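You operate a simulated robot arm through the tools that you are given. There is no shell and no other tool. Be economical: measure what you need, move in short steps, check, and stop when the job is done.

The job below is to be done with a simulated robot arm. You get a single attempt, and the scene is never put back.

Task
Put things in order on the workbench top. At the end: the white bottle (marked "WATER") from the workbench top stands where the silver film roll (marked "SILVER") stood; the black clamp stands where the white bottle stood; the silver grease tin stands on top of the yellow pack; the silver film roll from the workbench top stands where the silver grease tin stood; whatever was shut is shut again. Leave all else as you found it, and nothing knocked over.
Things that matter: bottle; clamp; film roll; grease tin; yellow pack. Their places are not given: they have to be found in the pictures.

Only the result counts: the job must be done as asked and must still hold three seconds after the hand-in. Knocking over, shifting, dropping, spilling or breaking anything else fails it.

Robot
A 6-joint arm with a two-finger parallel gripper, fixed in place. Base frame: the origin is at the foot of the arm, x ahead of it, y to its left, z up; the work surface is at about z = 800. Readings come in mm, degrees, newtons and seconds.
With the tool pointing down near the work surface it reaches from about 240 to 640 mm from the base axis. Its first joint turns from -66.0 to 66.0 degrees. Payload 2.7 kg.
The TCP is the grasp point between the finger pads, 23 mm short of the fingertips. In the tool frame z runs along the fingers and y along their closing line. Largest opening 94 mm; finger width 38, thickness 10; the body of the gripper, 54 by 96 mm, starts 39 mm behind the TCP.
Orientation is told as [roll, pitch, yaw] about the base's x, y, z axes, in that order, counted from this pose: with the fingers straight down and closing along the base's y, the tool's x points along the base's -x, its y along +y and its z along -z.

Tools
- The arm moves only by the tool send_rows. Its argument "moves" is a list of rows, each a list of 6 numbers: the shift along the tool's x, y, z in mm, then the turn, a rotation vector about the tool's x, y, z in degrees. In form: [[dx, dy, dz, ax, ay, az], ...]. A call has 1 to 8 rows; each row is the pose to reach, as a shift and turn from the pose commanded when the call began, along the tool's axes at that moment. "grip" is the opening, from 0 (shut) to 1 (fully open), set as the call begins (left out, the last holds). A row lasts 0.2 s, in which the tool goes at most 50 mm and 8.6 degrees; a call with a longer step from one row to the next is refused whole, and so is a gripper value outside its range. Where a pose cannot be reached the arm comes as near as it can. A force on the tool above 40 N (or 10 N above the force at the start of the call, whichever is more), or a blocked arm, ends the call early, and 0.2 s more pass. The fingers move at their own pace (about 45 mm/s each) and stop on an object; they squeeze with about 27 N. The grip force told is the motor's: it shows also when the fingers shut on nothing. Time passes only in rows, and 0.2 s behind the last, so rows that repeat a pose let the fingers close. The reply holds the time, the measured pose of the TCP, the force on the tool along the base axes, the opening and the grip force, in the units named above and with some noise, with the torque about the TCP (base axes, N m) and any sound that the robot's microphone picked up.
- Cameras (640 x 400 px; columns grow to the right, rows downward): "scene" is fixed at [97.3, -454, 1381.4]; the picture's right is [0.55, -0.84, 0.00], its down [-0.61, -0.40, -0.68] and it looks along [0.57, 0.37, -0.73] (base axes); focal length 358 px, centre (320, 200). "wrist" rides on the gripper at [87, 16, -74] in the tool frame; the picture's right is [-0.18, 0.98, 0.00], its down [-0.58, -0.11, -0.81] and it looks along [-0.79, -0.15, 0.59] (tool axes); focal length 243 px, centre (320, 200).
- get_image(camera): a new picture of that camera. It takes no simulated time.
- pixel_to_xyz(camera, pixels): there is no depth. For up to 12 entries [column, row, z] of the newest picture of that camera ("zoom" is the newest enlarged one), the place [x, y] in the base frame at which the ray of that pixel passes the height z, good to about 2 mm, but the place of the scene camera against the robot may be out by one fixed shift of up to 12 mm in any direction. It takes no simulated time.
- inspect(camera, box): a new picture of the part [left, top, right, bottom] of that camera's present view, enlarged. It takes no simulated time.
- job_done(): hands the job in; it is judged then, once.

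Keep the steps short. Do not move on a guess: measure, check each grasp and each placing, and mend mistakes. In all there are 80 turns and 38 pictures (those below and enlarged ones count). Leave the gripper open and the arm clear of the work at the hand-in unless told otherwise, and finish with a single line.

The tools are called after ">>>" as name(argument=value, ...) on one line, values as JSON. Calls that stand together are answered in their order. send_rows: Moves the arm, as the interface text tells. Its arguments: {"type":"object","properties":{"moves":{"type":"array","items":{"type":"array","items":{"type":"number"}}},"grip":{"type":"number"}},"required":["moves"]} The other tools are called the same way: get_image (camera) takes a picture; pixel_to_xyz (camera, pixels) gives the place at which the rays of pixels pass given heights; inspect (camera, box) takes an enlarged picture of a part of a camera's view; job_done () hands the job in.

At the start:

```text
time_s: 0.0
tcp_pos: [361.0, -123.7, 1070.1]
ee_rot: [0.0, -0.1, 0.0]
force: [0.5, -0.8, -0.2]
torque: [0.01, 0.03, 0.01]
opening: 94.3
gripper_force: 0.1
```

scene: 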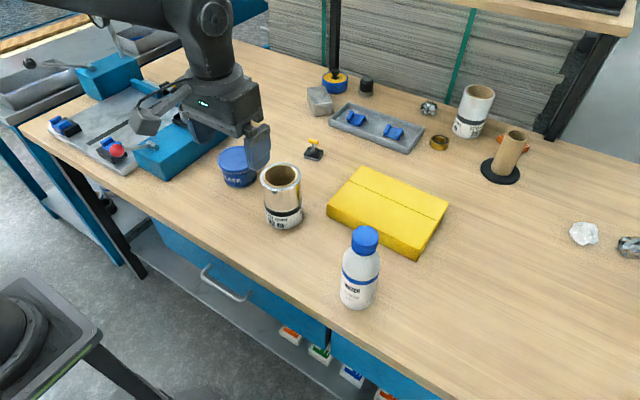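
wrist: 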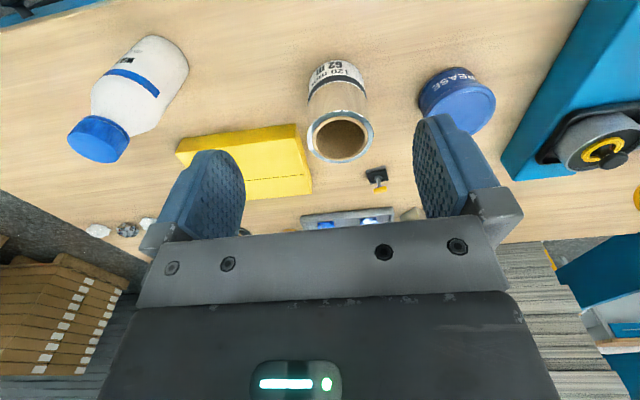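

I see the bottle near (360,267), the silver roll near (282,195), a blue "GREASE" tin near (237,166) and a small black item near (314,150). The tin looks blue rather than silver, so I'll enlarge these areas.

>>> inspect(camera="scene", box=[200, 120, 340, 240])

>>> inspect(camera="scene", box=[300, 60, 540, 200])

>>> inspect(camera="scene", box=[20, 30, 220, 180])

```text
3.33 times, centred on (270, 180) of scene
```

zoom: 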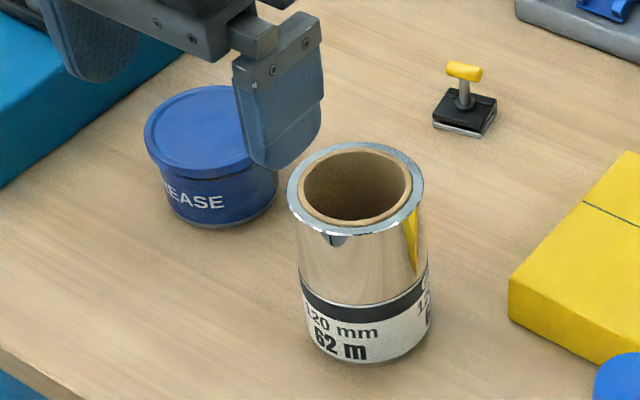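

```text
2.67 times, centred on (420, 130) of scene
```

zoom: 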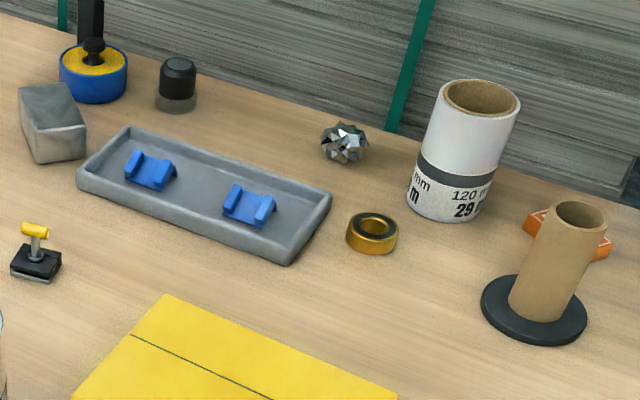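

```text
2.67 times, centred on (120, 105) of scene
```

zoom: 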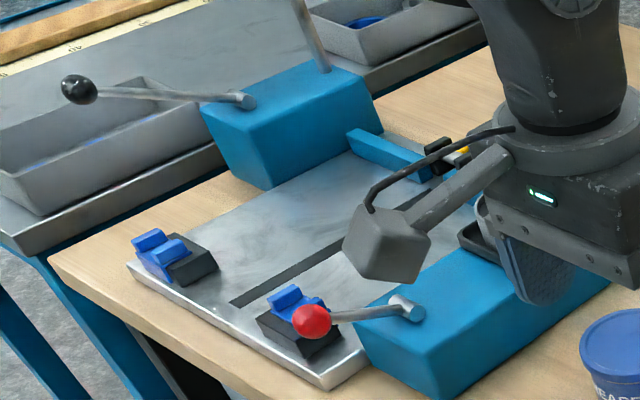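

No silver tin is in sight yet; the one I can see is blue. It may be behind the arm or inside the drawer. I'll measure the main objects, the bench edge and the drawer handle.

>>> pixel_to_xyz(camera="scene", pixels=[[282, 222, 800], [358, 303, 800], [238, 183, 800], [314, 156, 800], [30, 130, 800], [328, 325, 800], [430, 385, 800], [225, 285, 700], [203, 268, 700], [250, 298, 700], [163, 228, 700], [328, 330, 700]])

>>> inspect(camera="scene", box=[120, 200, 440, 400])

>>> inspect(camera="wrist", box=[340, 0, 640, 260])

```text
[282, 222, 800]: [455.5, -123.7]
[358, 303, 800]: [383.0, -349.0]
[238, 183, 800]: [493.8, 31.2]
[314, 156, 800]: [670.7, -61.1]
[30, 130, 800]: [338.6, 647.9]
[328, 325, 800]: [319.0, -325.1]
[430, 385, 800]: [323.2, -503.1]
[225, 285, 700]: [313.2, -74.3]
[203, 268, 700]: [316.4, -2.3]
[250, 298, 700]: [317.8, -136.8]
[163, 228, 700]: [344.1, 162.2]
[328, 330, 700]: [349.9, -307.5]
```

```text
2.00 times, centred on (280, 300) of scene
```

zoom: 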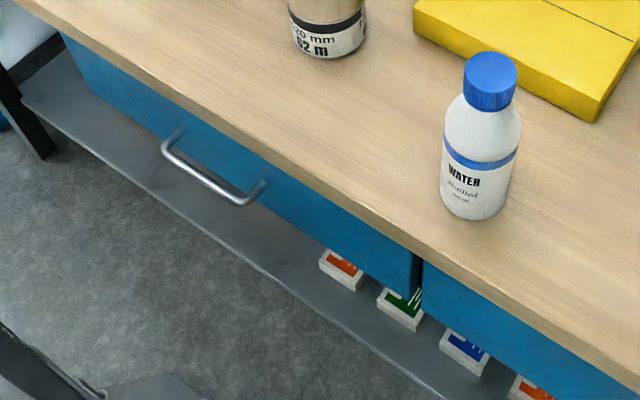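

```text
1.54 times, centred on (490, 130) of wrist
```

zoom: 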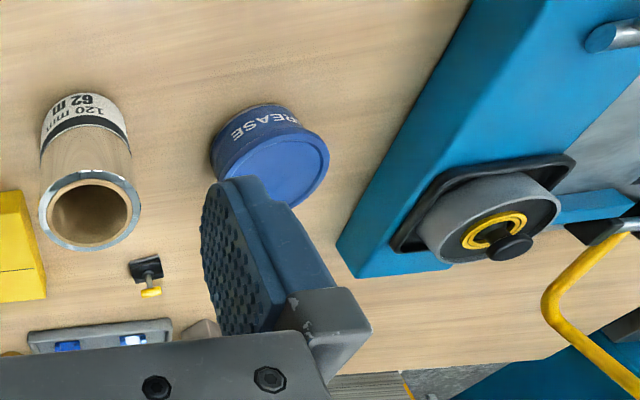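

On the left machine there is a grey round item with a yellow ring in a black tray, partly hidden by the arm. I'll move the arm 200 mm to +y at the same height and look from there.

>>> send_rows(moves=[[0, 40, 0, 0, 0, 0], [0, 80, 0, 0, 0, 0], [0, 120, 0, 0, 0, 0], [0, 160, 0, 0, 0, 0], [0, 200, 0, 0, 0, 0], [0, 200, 0, 0, 0, 0]], grip=1)

>>> get_image(camera="wrist")

```text
time_s: 1.4
tcp_pos: [360.1, 76.4, 1070.3]
ee_rot: [0.0, -0.1, 0.0]
force: [-0.6, 0.4, 0.5]
torque: [-0.01, 0.02, 0.01]
opening: 93.9
gripper_force: 0.0
```

```text
30 pictures are left
```

wrist: 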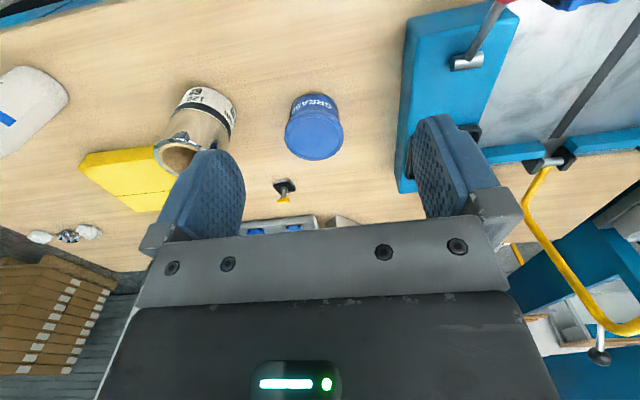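

Now at y=76. I'll turn the tool so the wrist camera looks more toward +y, so it can see the machine and whatever is left of it.

>>> send_rows(moves=[[0, 0, 0, 0, 0, -8], [0, 0, 0, 0, 0, -16], [0, 0, 0, 0, 0, -24], [0, 0, 0, 0, 0, -32], [0, 0, 0, 0, 0, -40], [0, 0, 0, 0, 0, -48], [0, 0, 0, 0, 0, -56], [0, 0, 0, 0, 0, -60]])

>>> get_image(camera="wrist")

```text
time_s: 3.2
tcp_pos: [358.9, 76.1, 1070.8]
ee_rot: [-0.2, -0.1, 60.3]
force: [-0.5, 1.1, -0.1]
torque: [0.02, 0.02, 0.03]
opening: 94.0
gripper_force: 0.1
```

```text
29 pictures are left
```

wrist: 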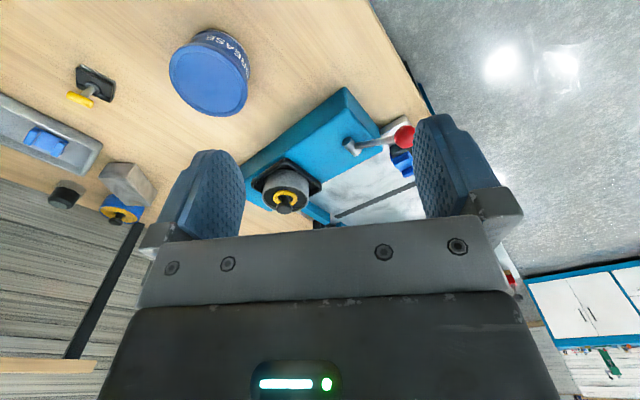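

The grey wheel belongs to the machine, so there's no silver tin on the bench. It's most likely in the shut drawer. I'll turn back and move in front of the bench edge, to about (250,-70,930), to see the drawer handle.

>>> send_rows(moves=[[22, 3, 17, 0, 0, 7.5], [45, 6, 35, 0, 0, 15], [68, 9, 52, 0, 0, 22.5], [90, 11, 70, 0, 0, 30], [113, 14, 87, 0, 0, 37.5], [135, 17, 105, 0, 0, 45], [158, 20, 122, 0, 0, 52.5], [181, 22, 140, 0, 0, 60]])

>>> get_image(camera="wrist")

>>> get_image(camera="scene")

```text
time_s: 5.0
tcp_pos: [250.6, -72.2, 929.2]
ee_rot: [0.0, -0.2, 0.0]
force: [-0.1, -0.5, -0.6]
torque: [-0.03, -0.01, 0.01]
opening: 94.0
gripper_force: 0.1
```

```text
28 pictures are left
```

wrist: 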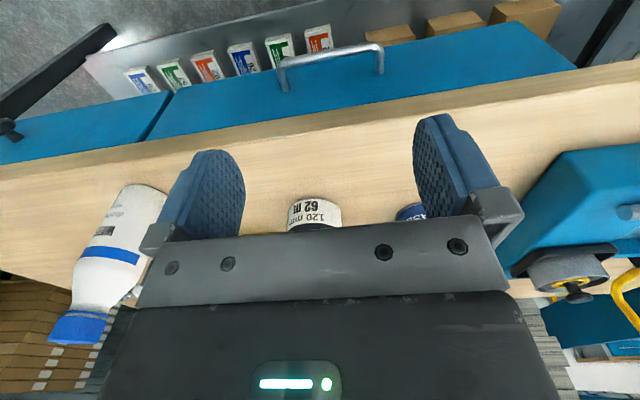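

```text
27 pictures are left
```

scene: 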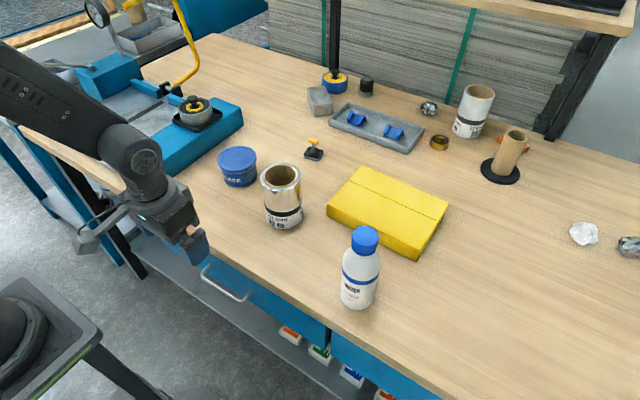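

The handle bar shows from about (281,62) to (380,46) in the wrist view, and from (203,272) to (247,299) in the scene view. I'll compare rays at several heights to get its height.

>>> pixel_to_xyz(camera="wrist", pixels=[[281, 62, 740], [281, 62, 720], [281, 62, 700], [281, 62, 680], [380, 46, 740], [380, 46, 720], [380, 46, 700], [380, 46, 680], [288, 88, 720], [381, 71, 720], [190, 160, 800], [400, 128, 800]])

>>> pixel_to_xyz(camera="scene", pixels=[[204, 271, 740], [204, 271, 720], [204, 271, 700], [204, 271, 680], [246, 299, 740], [246, 299, 720], [246, 299, 700], [246, 299, 680], [250, 277, 800], [209, 265, 720], [252, 292, 720], [252, 292, 700]])

>>> inspect(camera="wrist", box=[240, 20, 430, 140])

```text
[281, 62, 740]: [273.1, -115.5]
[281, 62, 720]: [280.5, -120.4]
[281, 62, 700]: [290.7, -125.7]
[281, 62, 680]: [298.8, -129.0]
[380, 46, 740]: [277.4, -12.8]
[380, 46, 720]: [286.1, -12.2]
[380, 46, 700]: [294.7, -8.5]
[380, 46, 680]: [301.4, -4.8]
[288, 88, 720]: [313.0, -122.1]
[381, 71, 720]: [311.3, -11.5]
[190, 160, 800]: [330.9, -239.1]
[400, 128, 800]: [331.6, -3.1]
```

```text
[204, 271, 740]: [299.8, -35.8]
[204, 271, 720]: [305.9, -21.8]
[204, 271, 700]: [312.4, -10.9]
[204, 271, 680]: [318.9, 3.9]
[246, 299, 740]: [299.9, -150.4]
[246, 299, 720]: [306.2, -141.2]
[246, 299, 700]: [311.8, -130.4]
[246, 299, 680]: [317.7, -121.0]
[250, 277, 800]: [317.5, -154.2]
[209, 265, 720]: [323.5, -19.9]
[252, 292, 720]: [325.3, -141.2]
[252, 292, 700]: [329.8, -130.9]
```

```text
3.33 times, centred on (335, 80) of wrist
```

zoom: 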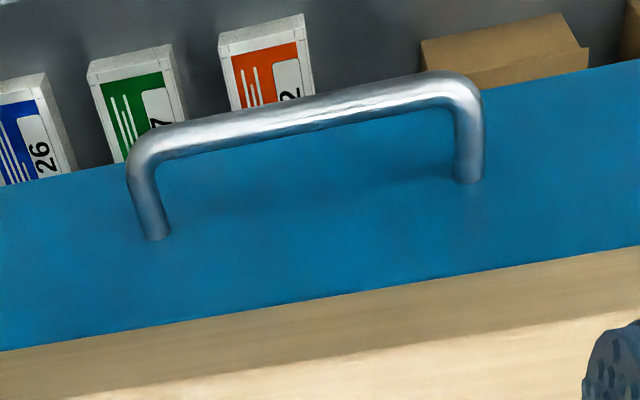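

The wrist camera puts the bench edge at x≈331, so the scene camera is about 12 mm short in x. For the handle height I need a second wrist view, so I'll go 100 mm straight down, still in front of the bench edge.

>>> send_rows(moves=[[0, 0, 40, 0, 0, 0], [0, 0, 80, 0, 0, 0], [0, 0, 100, 0, 0, 0], [0, 0, 100, 0, 0, 0]])

>>> inspect(camera="wrist", box=[160, 0, 480, 200])

```text
time_s: 6.0
tcp_pos: [251.3, -71.1, 829.6]
ee_rot: [0.0, -0.2, 0.2]
force: [0.4, 0.6, -0.5]
torque: [0.01, -0.02, 0.01]
opening: 93.9
gripper_force: 0.1
```

```text
2.00 times, centred on (320, 100) of wrist
```

zoom: 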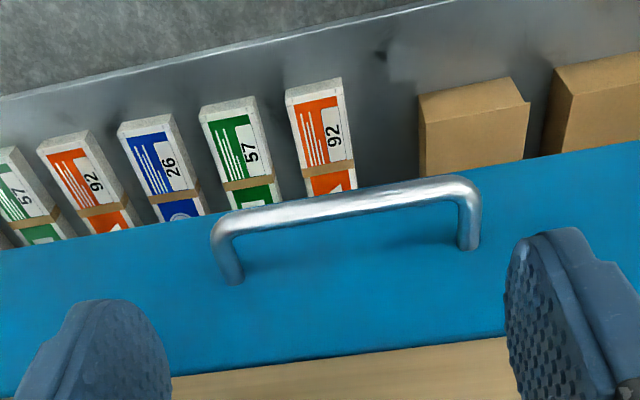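

>>> pixel_to_xyz(camera="zoom", pixels=[[345, 206, 720], [345, 206, 700], [345, 206, 680], [345, 206, 660], [222, 228, 700], [222, 228, 680], [466, 189, 700], [466, 189, 680], [235, 280, 680], [470, 246, 680], [340, 355, 800], [340, 355, 770]])

```text
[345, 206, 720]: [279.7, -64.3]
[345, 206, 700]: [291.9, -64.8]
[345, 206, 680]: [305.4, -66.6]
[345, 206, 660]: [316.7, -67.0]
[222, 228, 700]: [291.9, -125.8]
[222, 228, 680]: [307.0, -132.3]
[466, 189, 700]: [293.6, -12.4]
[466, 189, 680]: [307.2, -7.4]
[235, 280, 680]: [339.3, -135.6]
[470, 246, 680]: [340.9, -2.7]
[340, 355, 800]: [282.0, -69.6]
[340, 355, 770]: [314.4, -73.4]
```

Both wrist views agree on the bar: x≈292, z≈700, y from -126 to -8, with the drawer face at x≈322. The fingers must close across the bar, and tilted so the gripper body clears the bench edge. I'll yaw 90° here in free air first.

>>> send_rows(moves=[[0, 0, 0, 0, 0, -8.5], [0, 0, 0, 0, 0, -17], [0, 0, 0, 0, 0, -25.5], [0, 0, 0, 0, 0, -34], [0, 0, 0, 0, 0, -42.5], [0, 0, 0, 0, 0, -51], [0, 0, 0, 0, 0, -59.5], [0, 0, 0, 0, 0, -68]])

>>> send_rows(moves=[[0, 0, 0, 0, 0, -7.5], [0, 0, 0, 0, 0, -15], [0, 0, 0, 0, 0, -22], [0, 0, 0, 0, 0, -22]], grip=0.28)

```text
time_s: 7.8
tcp_pos: [250.6, -70.7, 830.3]
ee_rot: [-0.1, -0.2, 68.1]
force: [-0.4, 0.0, 0.5]
torque: [0.04, 0.02, 0.0]
opening: 94.2
gripper_force: 0.1
```

```text
time_s: 8.8
tcp_pos: [252.9, -71.1, 829.7]
ee_rot: [-0.1, -0.1, 90.1]
force: [0.9, 0.7, -0.7]
torque: [0.02, -0.01, -0.03]
opening: 26.2
gripper_force: 0.1
```

The opening is 26 mm. Next I'll tilt the fingers 40° toward the bench while backing off to x≈225 and z≈800.

>>> send_rows(moves=[[0, 6, 6, 8, 0, 0], [-2, 12, 12, 16, 0, 0], [-3, 18, 18, 24, 0, 0], [-4, 24, 24, 32, 0, 0], [-4, 28, 30, 40, 0, 0], [-4, 28, 30, 40, 0, 0]])

```text
time_s: 10.2
tcp_pos: [274.2, -49.0, 933.2]
ee_rot: [-29.5, 0.1, 89.9]
force: [0.4, -0.1, 0.8]
torque: [-0.02, 0.03, -0.01]
opening: 26.2
gripper_force: 0.0
out of reach, approached as far as the arm can: row 2, 3, 4, 5, 6
```

Tilting inward is out of reach this close to the base. Instead I can keep the tool vertical, open the gripper fully and hook the bar with only the bench-side finger: its outer face sits 57 mm out while the body reaches only 48 mm. I'll level the tool first.

>>> send_rows(moves=[[0, 0, 0, -7.5, 0, 0], [0, 0, 0, -15, 0, 0], [0, 0, 0, -22.5, 0, 0], [0, 0, 0, -29.5, 0, 0], [0, 0, 0, -29.5, 0, 0]], grip=1)

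```text
time_s: 11.4
tcp_pos: [275.1, -53.0, 937.3]
ee_rot: [0.1, 0.1, 89.9]
force: [0.8, -0.8, 1.0]
torque: [-0.01, -0.02, 0.0]
opening: 93.7
gripper_force: 0.1
out of reach, approached as far as the arm can: row 1, 2
```

The tool is level at (275,-53,937). I'll move to (254,-95,850) and then go down to z=770 in front of the bench.

>>> send_rows(moves=[[20, 10, 30, 0, 0, 0], [42, 21, 60, 0, 0, 0], [42, 21, 100, 0, 0, 0], [42, 21, 135, 0, 0, 0], [42, 21, 167, 0, 0, 0], [42, 21, 167, 0, 0, 0]])

>>> get_image(camera="wrist")

>>> inspect(camera="scene", box=[120, 160, 320, 320])

```text
time_s: 12.8
tcp_pos: [254.3, -93.2, 771.7]
ee_rot: [0.0, 0.0, 89.8]
force: [-1.5, 0.0, 0.1]
torque: [0.03, -0.03, -0.02]
opening: 94.1
gripper_force: 0.0
```

```text
24 pictures are left
```

wrist: 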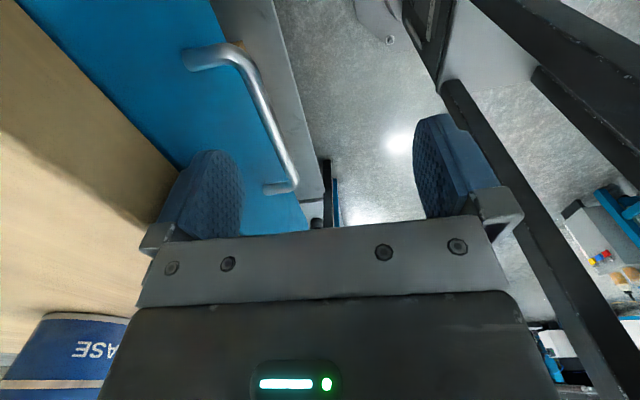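

```text
2.50 times, centred on (220, 240) of scene
```

zoom: 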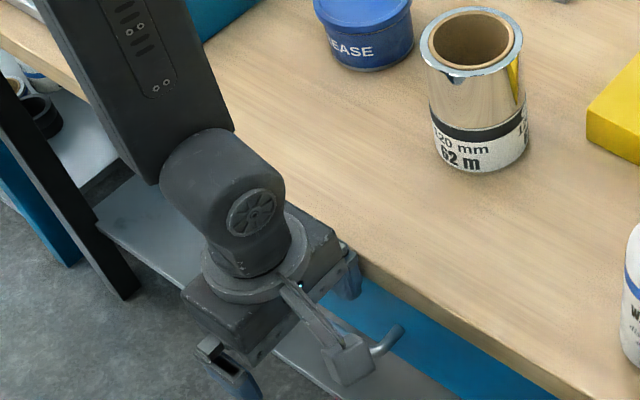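

The bench-side finger is lined up just in front of the bench edge and above the gap behind the bar. I'll lower it in small steps to z≈712.

>>> send_rows(moves=[[0, 0, 12, 0, 0, 0], [0, 0, 24, 0, 0, 0], [0, 0, 36, 0, 0, 0], [0, 0, 48, 0, 0, 0], [0, 0, 60, 0, 0, 0], [0, 0, 60, 0, 0, 0]])

>>> get_image(camera="wrist")

```text
time_s: 14.2
tcp_pos: [254.7, -95.6, 710.1]
ee_rot: [0.0, 0.0, 89.9]
force: [1.0, -0.3, 0.3]
torque: [-0.01, 0.0, -0.02]
opening: 93.9
gripper_force: 0.1
```

```text
22 pictures are left
```

wrist: 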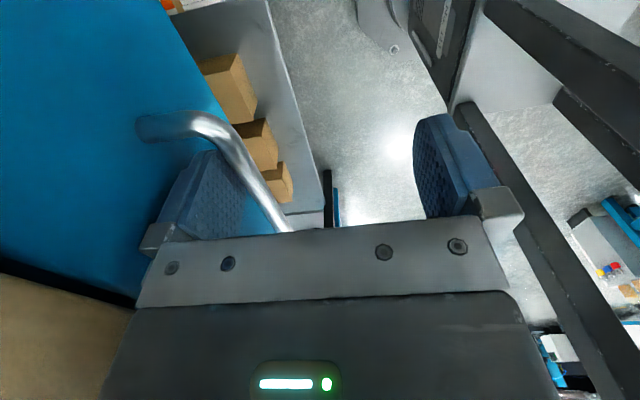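

The left finger is behind the bar. Now I'll pull toward -x by 60 mm in small steps and watch the force.

>>> send_rows(moves=[[0, 8, 0, 0, 0, 0], [0, 16, 0, 0, 0, 0], [0, 24, 0, 0, 0, 0], [0, 32, 0, 0, 0, 0], [0, 40, 0, 0, 0, 0], [0, 48, 0, 0, 0, 0], [0, 54, 0, 0, 0, 0], [0, 60, 0, 0, 0, 0]])

>>> get_image(camera="wrist")

```text
time_s: 16.0
tcp_pos: [194.1, -94.4, 711.0]
ee_rot: [-0.1, 0.0, 89.9]
force: [0.5, 0.5, 0.9]
torque: [0.0, -0.02, 0.02]
opening: 94.2
gripper_force: 0.0
```

```text
21 pictures are left
```

wrist: 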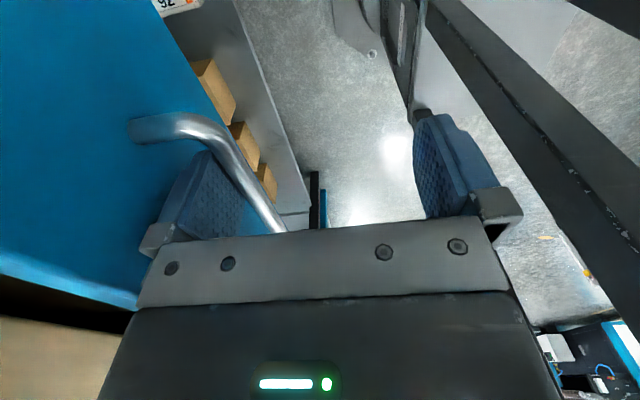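

The drawer is opening: the dark gap at the bench edge has grown and the force is low. I'll pull another 56 mm.

>>> send_rows(moves=[[0, 8, 0, 0, 0, 0], [0, 16, 0, 0, 0, 0], [0, 24, 0, 0, 0, 0], [0, 32, 0, 0, 0, 0], [0, 40, 0, 0, 0, 0], [0, 48, 0, 0, 0, 0], [0, 56, 0, 0, 0, 0]])

>>> get_image(camera="scene")

```text
time_s: 17.6
tcp_pos: [142.8, -96.6, 707.1]
ee_rot: [0.1, 0.0, 89.9]
force: [0.4, 1.4, 0.6]
torque: [0.03, -0.01, -0.03]
opening: 93.7
gripper_force: 0.1
out of reach, approached as far as the arm can: row 7
```

```text
20 pictures are left
```

scene: 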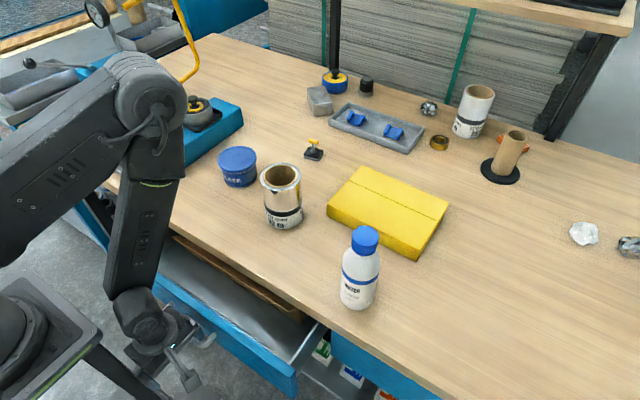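

The drawer is open by about 105 mm. I'll lift the finger off the handle, first straight up and then away toward the bench, before looking inside.

>>> send_rows(moves=[[0, 0, -30, 0, 0, 0], [0, 0, -60, 0, 0, 0], [0, -20, -100, 0, 0, 0], [0, -50, -140, 0, 0, 0], [10, -80, -180, 0, 0, 0], [20, -110, -220, 0, 0, 0], [20, -110, -220, 0, 0, 0]])

>>> send_rows(moves=[[0, 0, 0, 0, 0, 8.5], [0, 0, 0, 0, 0, 17], [0, 0, 0, 0, 0, 25.5], [0, 0, 0, 0, 0, 34], [0, 0, 0, 0, 0, 42.5], [0, 0, 0, 0, 0, 51], [0, 0, 0, 0, 0, 59.5], [0, 0, 0, 0, 0, 68]])

>>> get_image(camera="wrist")

```text
refused: row 5 steps farther than a row can; nothing moved
```

```text
time_s: 18.2
tcp_pos: [139.5, -95.3, 707.9]
ee_rot: [0.6, -0.4, 76.3]
force: [0.8, 12.8, 4.8]
torque: [0.02, -0.15, 0.71]
opening: 91.7
gripper_force: 0.1
stopped in row 3: the force on the tool passed its limit at 52 N (the readings are from after the stop); the commanded pose is now the measured one
```

```text
19 pictures are left
```

wrist: 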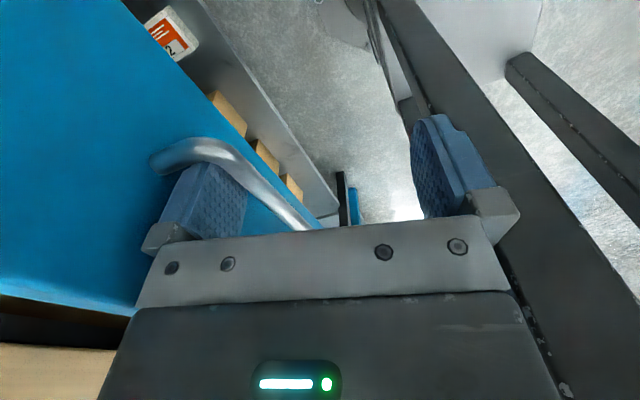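

The first call was refused for too long a step, so the turn happened while still hooked and stopped on force. No harm shows. I'll turn back 13.5° and then lift in allowed steps.

>>> send_rows(moves=[[0, 0, 0, 0, 0, -7], [0, 0, 0, 0, 0, -13.5], [0, 0, 0, 0, 0, -13.5]])

```text
time_s: 19.0
tcp_pos: [140.9, -94.5, 705.9]
ee_rot: [0.5, -0.3, 89.6]
force: [2.5, -0.7, -0.4]
torque: [-0.01, -0.03, 0.06]
opening: 93.3
gripper_force: 0.1
```

The force is low again. I'll lift straight up 70 mm, then move diagonally toward the bench.

>>> send_rows(moves=[[0, 0, -25, 0, 0, 0], [0, 0, -50, 0, 0, 0], [0, 0, -80, 0, 0, 0], [0, -20, -110, 0, 0, 0], [0, -45, -140, 0, 0, 0], [0, -70, -170, 0, 0, 0], [0, -100, -200, 0, 0, 0], [0, -100, -200, 0, 0, 0]])

```text
time_s: 20.8
tcp_pos: [241.9, -98.1, 907.1]
ee_rot: [0.5, -0.4, 89.4]
force: [0.1, 0.2, 0.0]
torque: [0.0, -0.01, 0.03]
opening: 94.1
gripper_force: 0.2
out of reach, approached as far as the arm can: row 1, 2, 3, 4, 5, 6
```

The hand is clear at (242,-98,907). I'll look into the drawer from the scene camera.

>>> inspect(camera="scene", box=[110, 190, 350, 400])

```text
1.90 times, centred on (230, 295) of scene
```

zoom: 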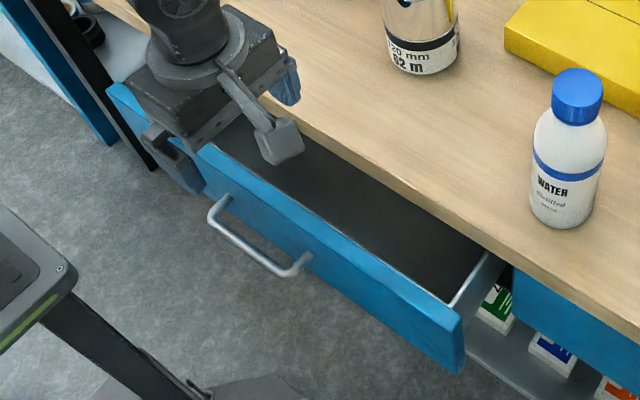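

The front strip of the drawer is empty, so I must open it further. I'll measure the front panel's top edge: inner edge near (447,306) and (330,240), outer edge near (462,320) and (300,232).

>>> pixel_to_xyz(camera="zoom", pixels=[[449, 304, 750], [449, 304, 770], [330, 237, 750], [462, 319, 750], [463, 366, 640], [463, 366, 680], [330, 246, 750], [495, 255, 750], [480, 270, 750]])

```text
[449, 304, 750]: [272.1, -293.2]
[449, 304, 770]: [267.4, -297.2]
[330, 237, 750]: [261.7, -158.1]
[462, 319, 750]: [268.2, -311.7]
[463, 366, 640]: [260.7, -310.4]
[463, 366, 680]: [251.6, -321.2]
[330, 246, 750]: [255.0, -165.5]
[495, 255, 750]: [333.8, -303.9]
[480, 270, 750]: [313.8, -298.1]
```

The drawer slid back by about 20 mm when the hand lifted off. I'll turn back to yaw 0 while moving to y≈-200, then measure the panel with the more reliable wrist camera.

>>> send_rows(moves=[[13, 0, 0, 0, 0, 8.5], [26, 0, 0, 0, 0, 17], [39, 0, 0, 0, 0, 25.5], [52, 0, 0, 0, 0, 34], [65, 0, 0, 0, 0, 42.5], [78, 0, 0, 0, 0, 51], [90, 0, 0, 0, 0, 59.5], [100, 0, 0, 0, 0, 68]], grip=0)

>>> send_rows(moves=[[0, 0, 0, 0, 0, 8], [0, 0, 0, 0, 0, 16], [0, 0, 0, 0, 0, 21.4], [0, 0, 0, 0, 0, 21.4]])

>>> get_image(camera="wrist")

```text
time_s: 22.6
tcp_pos: [240.6, -196.2, 906.4]
ee_rot: [0.5, 0.3, 21.2]
force: [0.9, -0.3, -0.3]
torque: [-0.03, -0.02, 0.02]
opening: 0.0
gripper_force: 27.0
```

```text
time_s: 23.6
tcp_pos: [239.5, -197.0, 906.7]
ee_rot: [0.3, 0.5, 0.0]
force: [0.0, 0.1, 0.4]
torque: [-0.01, -0.03, -0.01]
opening: 0.0
gripper_force: 26.9
```

```text
17 pictures are left
```

wrist: 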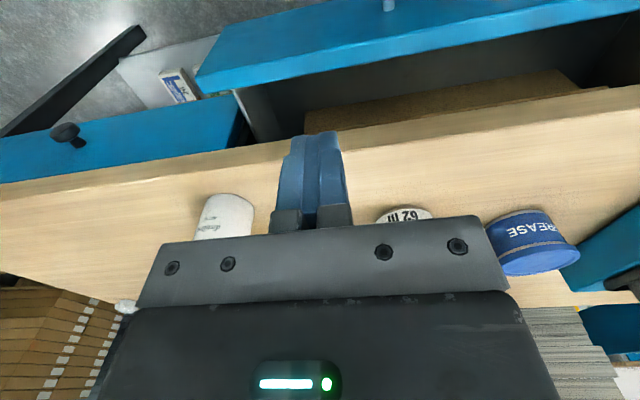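

The panel's inner rim runs from about (238,91) to (420,61), the bench edge is near (400,116), and there's something brown inside the drawer. I'll measure these and zoom in.

>>> pixel_to_xyz(camera="wrist", pixels=[[420, 62, 770], [420, 62, 750], [238, 91, 760], [420, 48, 760], [197, 88, 760], [400, 118, 800], [400, 100, 760], [310, 112, 760], [310, 112, 700], [580, 88, 760], [580, 88, 700], [260, 140, 760]])

>>> inspect(camera="wrist", box=[180, 0, 640, 160])

```text
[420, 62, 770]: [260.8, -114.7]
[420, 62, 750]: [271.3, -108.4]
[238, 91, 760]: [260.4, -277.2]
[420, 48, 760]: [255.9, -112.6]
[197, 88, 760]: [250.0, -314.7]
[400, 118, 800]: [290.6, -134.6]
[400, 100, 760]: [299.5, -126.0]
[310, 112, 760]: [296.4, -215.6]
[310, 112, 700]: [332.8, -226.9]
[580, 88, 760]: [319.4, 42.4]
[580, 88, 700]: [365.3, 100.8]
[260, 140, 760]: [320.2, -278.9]
```

```text
1.39 times, centred on (410, 80) of wrist
```

zoom: 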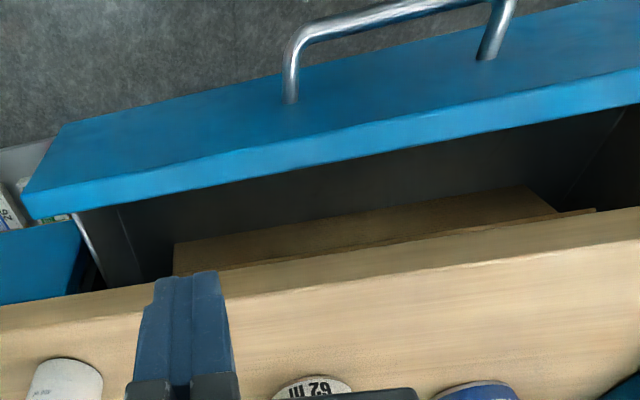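

The panel's inner face is at x≈264 and the bench edge at 331. A wooden piece inside starts at y≈-215. I'll go in at (298,-262), clear of it, with closed fingers: first above at z=850, then down to 758.

>>> send_rows(moves=[[-29, -32, 28, 0, 0, 0], [-58, -65, 57, 0, 0, 0], [-58, -65, 90, 0, 0, 0], [-58, -65, 115, 0, 0, 0], [-58, -65, 132, 0, 0, 0], [-58, -65, 148, 0, 0, 0], [-58, -65, 148, 0, 0, 0]])

>>> inspect(camera="scene", box=[200, 240, 420, 400])

```text
refused: row 1 steps farther than a row can; nothing moved
```

```text
2.50 times, centred on (310, 320) of scene
```

zoom: 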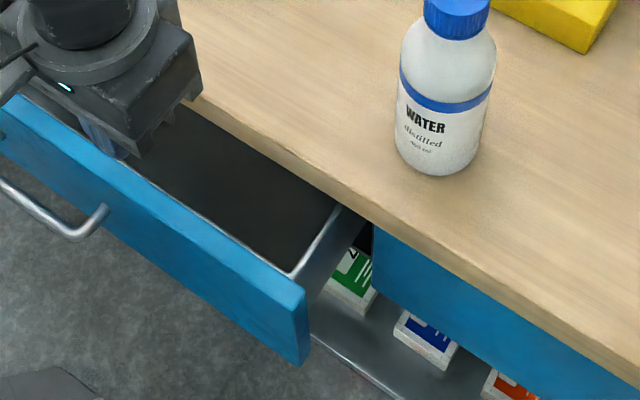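

The step was too long, so nothing moved. The scene view shows the gap at the right end is clear. I'll resend with shorter steps.

>>> send_rows(moves=[[-20, -22, 19, 0, 0, 0], [-40, -44, 38, 0, 0, 0], [-58, -65, 57, 0, 0, 0], [-58, -65, 85, 0, 0, 0], [-58, -65, 110, 0, 0, 0], [-58, -65, 130, 0, 0, 0], [-58, -65, 148, 0, 0, 0], [-58, -65, 148, 0, 0, 0]])

```text
time_s: 25.3
tcp_pos: [298.0, -260.4, 761.1]
ee_rot: [0.2, 0.2, 0.0]
force: [-1.1, 1.2, 5.3]
torque: [-0.26, -0.18, -0.01]
opening: 0.0
gripper_force: 26.7
stopped in row 8: the force on the tool passed its limit at 46 N (the readings are from after the stop); the commanded pose is now the measured one
```

It stopped at z=761. The torque places the contact at about (332,-312), which is the gripper body's corner on the bench edge. I'll raise 3 mm, shift 8 mm toward -x, and then start pulling the panel.

>>> send_rows(moves=[[0, 0, -4, 0, 0, 0], [8, 0, -4, 0, 0, 0], [16, 0, -4, 0, 0, 0], [24, 0, -3, 0, 0, 0], [32, 0, 0, 0, 0, 0], [40, 0, 0, 0, 0, 0], [48, 0, 0, 0, 0, 0], [56, 0, 0, 0, 0, 0]])

>>> get_image(camera="scene")

```text
time_s: 27.0
tcp_pos: [249.2, -261.3, 762.4]
ee_rot: [0.3, 0.2, -0.1]
force: [-0.7, 1.9, 9.3]
torque: [-0.06, 0.18, -0.04]
opening: 0.0
gripper_force: 26.6
stopped in row 8: the force on the tool passed its limit at 42 N (the readings are from after the stop); the commanded pose is now the measured one
```

```text
14 pictures are left
```

scene: 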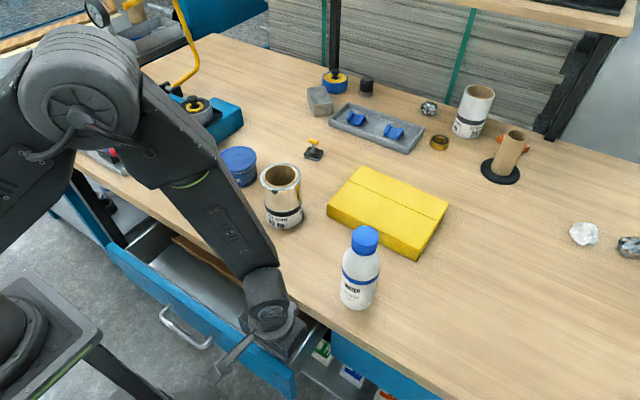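

The drawer is now open by about 108 mm. The leftover upward force acts under the finger's -x edge, so the tips are probably riding on the panel's top at z≈739. I'll lift, move 25 mm back toward the bench and go deeper.

>>> send_rows(moves=[[0, 0, -12, 0, 0, 0], [-14, 0, -12, 0, 0, 0], [-26, 0, -12, 0, 0, 0], [-26, 0, 0, 0, 0, 0], [-26, 0, 12, 0, 0, 0], [-26, 0, 24, 0, 0, 0], [-26, 0, 24, 0, 0, 0]])

```text
time_s: 28.3
tcp_pos: [277.2, -262.7, 754.1]
ee_rot: [0.1, -0.1, 0.0]
force: [-3.4, 2.4, 10.1]
torque: [-0.28, -0.59, 0.04]
opening: 0.3
gripper_force: 27.2
stopped in row 6: the force on the tool passed its limit at 77 N (the readings are from after the stop); the commanded pose is now the measured one
```

Contact again at z=754, with torque that doesn't match a fingertip contact. Before going on I'll look at how the hand sits.

>>> get_image(camera="wrist")

>>> inspect(camera="scene", box=[140, 230, 400, 400])

```text
13 pictures are left
```

wrist: 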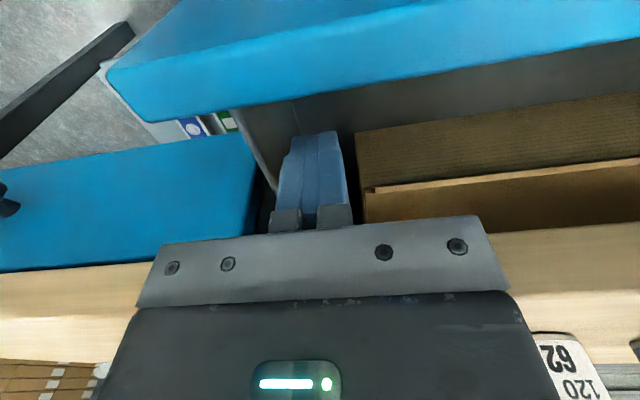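

```text
2.35 times, centred on (270, 315) of scene
```

zoom: 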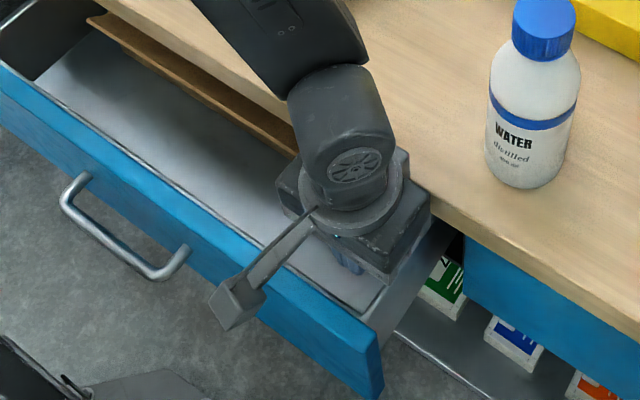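

A cardboard box edge shows under the bench, and the hand's housing sits against the bench edge. I'll raise 10 mm, move to x≈262 so the housing clears the edge, and go down gently.

>>> send_rows(moves=[[0, 0, -10, 0, 0, 0], [8, 0, -10, 0, 0, 0], [15, 0, -10, 0, 0, 0], [15, 0, -3, 0, 0, 0], [15, 0, 4, 0, 0, 0], [15, 0, 10, 0, 0, 0], [15, 0, 16, 0, 0, 0], [15, 0, 16, 0, 0, 0]])

```text
time_s: 30.1
tcp_pos: [260.9, -263.3, 737.7]
ee_rot: [0.0, -0.1, -0.1]
force: [-0.8, 0.6, -0.5]
torque: [-0.01, -0.01, -0.01]
opening: 0.1
gripper_force: 26.5
```

Now down freely at z=738. I'll push toward -x in small steps.

>>> send_rows(moves=[[10, 0, 0, 0, 0, 0], [20, 0, 0, 0, 0, 0], [30, 0, 0, 0, 0, 0], [40, 0, 0, 0, 0, 0], [50, 0, 0, 0, 0, 0], [60, 0, 0, 0, 0, 0], [70, 0, 0, 0, 0, 0], [80, 0, 0, 0, 0, 0]])

```text
time_s: 31.9
tcp_pos: [181.9, -262.2, 737.5]
ee_rot: [0.2, 0.0, 0.0]
force: [-0.1, -1.2, -0.5]
torque: [0.04, 0.01, -0.02]
opening: 0.0
gripper_force: 26.4
```

No force. The finger edge is at x≈163 and the first joint still has room. I'll push 50 mm more.

>>> send_rows(moves=[[10, 0, 0, 0, 0, 0], [20, 0, 0, 0, 0, 0], [30, 0, 0, 0, 0, 0], [40, 0, 0, 0, 0, 0], [50, 0, 0, 0, 0, 0], [50, 0, 0, 0, 0, 0]])

>>> get_image(camera="scene")

```text
time_s: 32.5
tcp_pos: [165.1, -262.7, 738.4]
ee_rot: [-0.4, -0.5, 0.2]
force: [8.1, 3.0, -0.8]
torque: [0.0, -0.03, -0.11]
opening: 0.0
gripper_force: 27.0
stopped in row 3: the force on the tool passed its limit at 60 N (the readings are from after the stop); the commanded pose is now the measured one
```

```text
11 pictures are left
```

scene: 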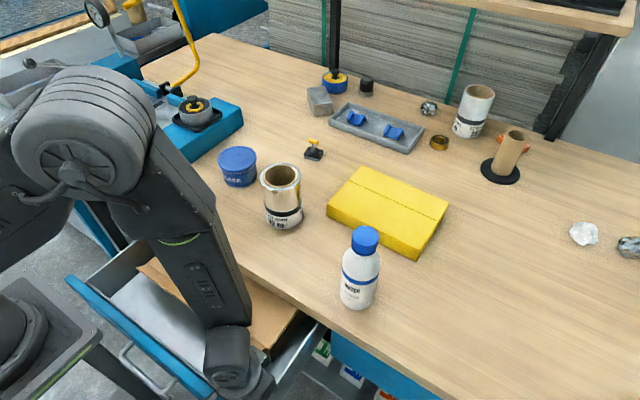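

The drawer is on its end stop, open by about 185 mm, and a cardboard box stands inside. I'll back off 4 mm, lift out, and look in from about (230,-150,960).

>>> send_rows(moves=[[-5, 0, 0, 0, 0, 0], [-5, 0, -30, 0, 0, 0], [-5, 0, -65, 0, 0, 0], [-15, 10, -100, 0, 0, 0], [-30, 35, -135, 0, 0, 0], [-45, 60, -170, 0, 0, 0], [-60, 85, -200, 0, 0, 0], [-70, 110, -222, 0, 0, 0]], grip=1)

>>> get_image(camera="wrist")

```text
time_s: 34.3
tcp_pos: [232.2, -151.6, 959.8]
ee_rot: [-0.2, -0.3, 0.1]
force: [-0.6, -0.2, -0.1]
torque: [-0.03, 0.03, -0.01]
opening: 93.7
gripper_force: 0.0
```

```text
10 pictures are left
```

wrist: 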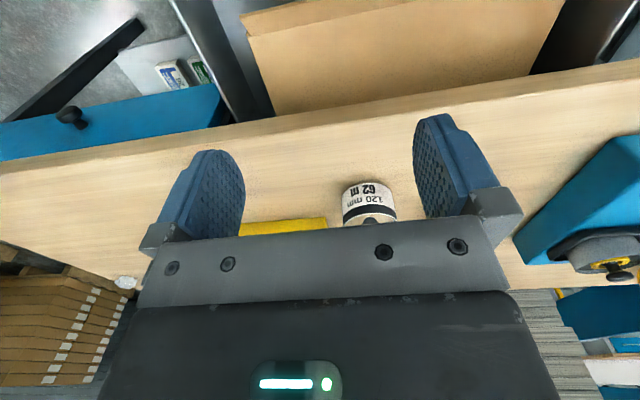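

The box in the drawer seems to have a lid. I'll enlarge the scene view of the open drawer to judge it.

>>> inspect(camera="scene", box=[50, 225, 340, 400])

>>> pixel_to_xyz(camera="wrist", pixels=[[250, 38, 740], [250, 38, 710], [250, 38, 680], [564, 2, 740], [564, 2, 710], [274, 115, 740], [274, 115, 710], [530, 75, 740], [72, 117, 700], [72, 117, 760], [420, 10, 740], [420, 10, 710]])

```text
2.21 times, centred on (195, 312) of scene
```

zoom: 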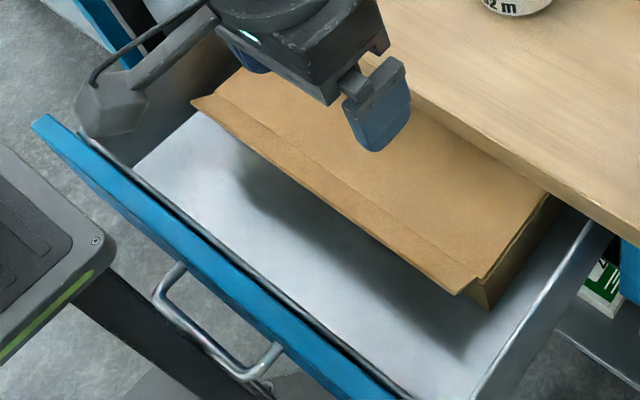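

```text
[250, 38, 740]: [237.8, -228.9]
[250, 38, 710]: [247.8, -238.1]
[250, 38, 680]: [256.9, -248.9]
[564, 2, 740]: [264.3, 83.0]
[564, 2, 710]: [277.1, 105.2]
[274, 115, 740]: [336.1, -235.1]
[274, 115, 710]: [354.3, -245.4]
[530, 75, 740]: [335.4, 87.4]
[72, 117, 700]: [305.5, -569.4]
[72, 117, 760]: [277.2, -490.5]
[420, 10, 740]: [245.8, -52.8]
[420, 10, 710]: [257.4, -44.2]
```

Inside the drawer is a flat cardboard box, about 40 mm tall, with a lid and a front lip. I need to see under the bench edge how the lid is held, so I'll go lower, to about (210,-90,815), with the gripper shut to keep the view clear.

>>> send_rows(moves=[[5, 15, 30, 0, 0, 0], [10, 30, 60, 0, 0, 0], [16, 45, 90, 0, 0, 0], [22, 60, 118, 0, 0, 0], [22, 60, 145, 0, 0, 0], [22, 60, 145, 0, 0, 0]], grip=0)

>>> get_image(camera="wrist")

```text
time_s: 35.7
tcp_pos: [212.2, -94.4, 813.1]
ee_rot: [-0.1, -0.7, 0.2]
force: [12.9, 1.0, 2.5]
torque: [-0.01, 1.28, -0.24]
opening: 0.1
gripper_force: 26.1
out of reach, approached as far as the arm can: row 4
```

```text
8 pictures are left
```

wrist: 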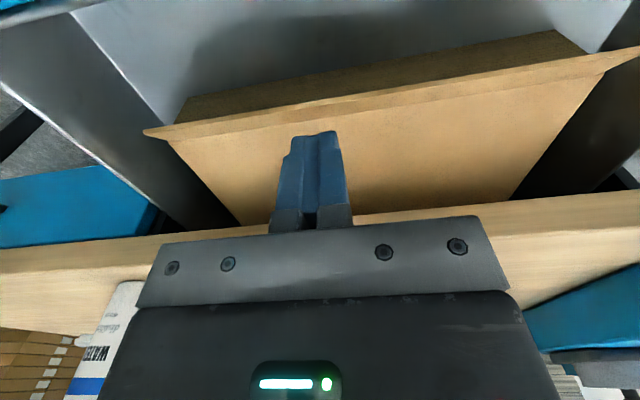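

I can see the box's front face, a lip along its top with ears at both ends near (147,131) and (637,52), and the lid running back under the bench. The force reading suggests the camera bracket is touching the arm, so I'll take the lid measurements and back off 25 mm.

>>> pixel_to_xyz(camera="wrist", pixels=[[147, 131, 740], [147, 131, 720], [147, 131, 700], [170, 141, 720], [176, 124, 670], [190, 98, 670], [585, 52, 670], [556, 31, 670], [637, 52, 720], [602, 72, 720], [240, 222, 720], [240, 222, 700]])

>>> send_rows(moves=[[-10, 0, -5, 0, 0, 0], [-25, 0, -10, 0, 0, 0], [-25, 0, -10, 0, 0, 0]])

```text
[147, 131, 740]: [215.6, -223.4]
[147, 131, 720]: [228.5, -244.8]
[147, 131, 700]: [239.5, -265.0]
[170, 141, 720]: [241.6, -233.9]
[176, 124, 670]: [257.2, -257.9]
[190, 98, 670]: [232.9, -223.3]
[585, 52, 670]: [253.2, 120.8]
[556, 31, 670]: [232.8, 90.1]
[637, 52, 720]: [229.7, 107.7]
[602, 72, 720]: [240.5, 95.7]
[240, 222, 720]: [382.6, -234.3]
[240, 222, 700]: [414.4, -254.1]
```

```text
time_s: 36.5
tcp_pos: [236.7, -93.7, 824.1]
ee_rot: [-0.2, -0.3, 0.2]
force: [-0.2, -0.7, -0.8]
torque: [0.01, 0.0, 0.0]
opening: 0.3
gripper_force: 27.6
```

The roll is about 120 mm tall and the box only about 55 mm, so the roll could never stand inside this shut drawer. The grease tin's place must therefore be on the bench, and the only tin there is the one marked GREASE with a bare metal rim. The drawer isn't needed, so I'll shut it. First I'll turn to yaw 90 and move above the panel at y=-200.

>>> send_rows(moves=[[7, -13, -3, 0, 0, -8.5], [14, -26, -6, 0, 0, -17], [21, -39, -9, 0, 0, -25.5], [28, -52, -10, 0, 0, -34], [35, -65, -10, 0, 0, -42.5], [42, -80, -10, 0, 0, -51], [49, -93, -10, 0, 0, -59.5], [57, -106, -10, 0, 0, -68]], grip=0.6)

>>> send_rows(moves=[[0, 0, 0, 0, 0, -8], [0, 0, 0, 0, 0, -16], [0, 0, 0, 0, 0, -22], [0, 0, 0, 0, 0, -22]])

```text
time_s: 38.3
tcp_pos: [180.8, -198.6, 834.2]
ee_rot: [-0.4, 0.1, 68.4]
force: [-0.2, 0.0, 0.3]
torque: [0.04, 0.0, -0.01]
opening: 56.5
gripper_force: 0.1
```

```text
time_s: 39.3
tcp_pos: [179.7, -199.4, 833.8]
ee_rot: [-0.4, 0.2, 90.2]
force: [0.0, -0.3, 1.2]
torque: [-0.01, 0.01, 0.03]
opening: 56.5
gripper_force: 0.0
```

The opening is 56 mm. I'll move over the panel at x≈139, lower so the fingers straddle its top, then close.

>>> send_rows(moves=[[0, 20, 0, 0, 0, 0], [0, 41, 20, 0, 0, 0], [0, 41, 45, 0, 0, 0], [0, 41, 65, 0, 0, 0], [0, 41, 80, 0, 0, 0], [0, 41, 89, 0, 0, 0], [0, 41, 89, 0, 0, 0]])

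>>> send_rows(moves=[[0, 0, 0, 0, 0, 0], [0, 0, 0, 0, 0, 0], [0, 0, 0, 0, 0, 0]], grip=0.1)

```text
time_s: 40.9
tcp_pos: [139.3, -198.5, 746.7]
ee_rot: [-0.4, 0.3, 90.3]
force: [-0.4, 0.2, 0.8]
torque: [0.01, -0.01, 0.0]
opening: 56.5
gripper_force: 0.1
```

```text
time_s: 41.7
tcp_pos: [138.3, -199.5, 745.7]
ee_rot: [-0.3, 0.4, 90.1]
force: [0.7, 1.8, -3.8]
torque: [-0.35, 0.38, -0.61]
opening: 26.6
gripper_force: 45.3
```

The panel top is gripped, 26.6 mm thick. I'll push the drawer in by 120 mm.

>>> send_rows(moves=[[0, -10, 0, 0, 0, 0], [0, -25, 0, 0, 0, 0], [0, -40, 0, 0, 0, 0], [0, -56, 0, 0, 0, 0], [0, -72, 0, 0, 0, 0], [0, -88, 0, 0, 0, 0], [0, -104, 0, 0, 0, 0], [0, -120, 0, 0, 0, 0]])

```text
time_s: 43.5
tcp_pos: [259.8, -198.9, 745.6]
ee_rot: [-0.2, 0.2, 90.0]
force: [0.7, 6.9, -2.5]
torque: [-0.6, 0.29, -1.35]
opening: 26.8
gripper_force: 45.2
```

The drawer slid in by 121 mm. I'll release, lift, move in front of the panel with the gripper wide open, and finish by pushing with the bench-side finger.

>>> send_rows(moves=[[0, 0, 0, 0, 0, 0], [0, 0, -5, 0, 0, 0], [0, 0, -25, 0, 0, 0], [0, 0, -50, 0, 0, 0], [0, 30, -50, 0, 0, 0], [0, 60, -50, 0, 0, 0], [0, 80, -50, 0, 0, 0], [0, 80, -50, 0, 0, 0]], grip=1)

>>> send_rows(moves=[[0, 0, 20, 0, 0, 0], [0, 0, 40, 0, 0, 0], [0, 0, 60, 0, 0, 0], [0, 0, 74, 0, 0, 0], [0, 0, 74, 0, 0, 0]])

>>> send_rows(moves=[[0, -12, 0, 0, 0, 0], [0, -24, 0, 0, 0, 0], [0, -36, 0, 0, 0, 0], [0, -48, 0, 0, 0, 0], [0, -60, 0, 0, 0, 0], [0, -70, 0, 0, 0, 0], [0, -78, 0, 0, 0, 0]])

```text
time_s: 45.3
tcp_pos: [180.1, -196.4, 794.5]
ee_rot: [-0.4, 0.3, 90.2]
force: [-0.7, -0.9, -0.4]
torque: [0.01, 0.01, -0.01]
opening: 94.1
gripper_force: 0.0
```

```text
time_s: 46.5
tcp_pos: [179.0, -197.6, 721.0]
ee_rot: [-0.3, 0.3, 90.2]
force: [0.6, -0.3, -0.2]
torque: [0.05, 0.0, -0.01]
opening: 94.3
gripper_force: 0.1
```

```text
time_s: 48.1
tcp_pos: [259.1, -198.7, 721.1]
ee_rot: [-0.4, 0.3, 90.1]
force: [-0.1, -0.5, -0.3]
torque: [0.0, 0.0, 0.0]
opening: 94.1
gripper_force: 0.0
```

No contact yet beyond the push. I'll nudge on in 3 mm steps until it meets the stop.

>>> send_rows(moves=[[0, -3, 0, 0, 0, 0], [0, -6, 0, 0, 0, 0], [0, -9, 0, 0, 0, 0], [0, -12, 0, 0, 0, 0], [0, -15, 0, 0, 0, 0]])

```text
time_s: 49.2
tcp_pos: [264.3, -196.9, 721.9]
ee_rot: [0.5, -0.1, 89.7]
force: [-23.4, -6.5, 7.8]
torque: [0.46, -1.6, 0.1]
opening: 83.7
gripper_force: 0.1
stopped in row 5: the force on the tool passed its limit at 42 N (the readings are from after the stop); the commanded pose is now the measured one
```

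It met a firm stop with the finger face at x≈317–320. I'll back off, lift, and check with a picture that it's shut.

>>> send_rows(moves=[[0, 15, 0, 0, 0, 0], [0, 30, -20, 0, 0, 0], [0, 30, -60, 0, 0, 0], [0, 30, -100, 0, 0, 0], [0, 20, -140, 0, 0, 0], [0, 0, -180, 0, 0, 0], [0, -10, -220, 0, 0, 0], [0, -10, -260, 0, 0, 0]])

>>> get_image(camera="scene")

```text
time_s: 51.0
tcp_pos: [279.5, -199.5, 983.7]
ee_rot: [0.1, 0.0, 89.9]
force: [0.1, -0.1, -0.7]
torque: [-0.01, 0.0, -0.03]
opening: 94.1
gripper_force: 0.1
```

```text
7 pictures are left
```

scene: 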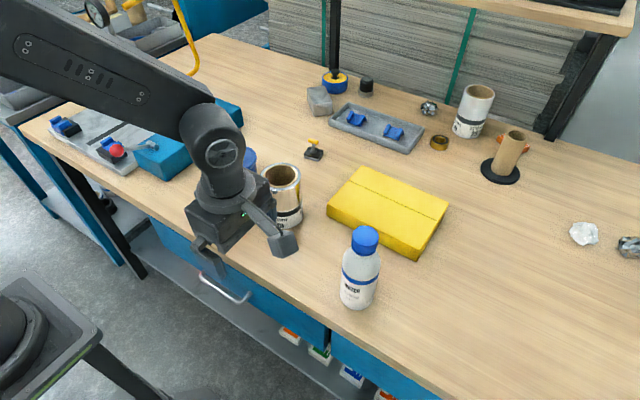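

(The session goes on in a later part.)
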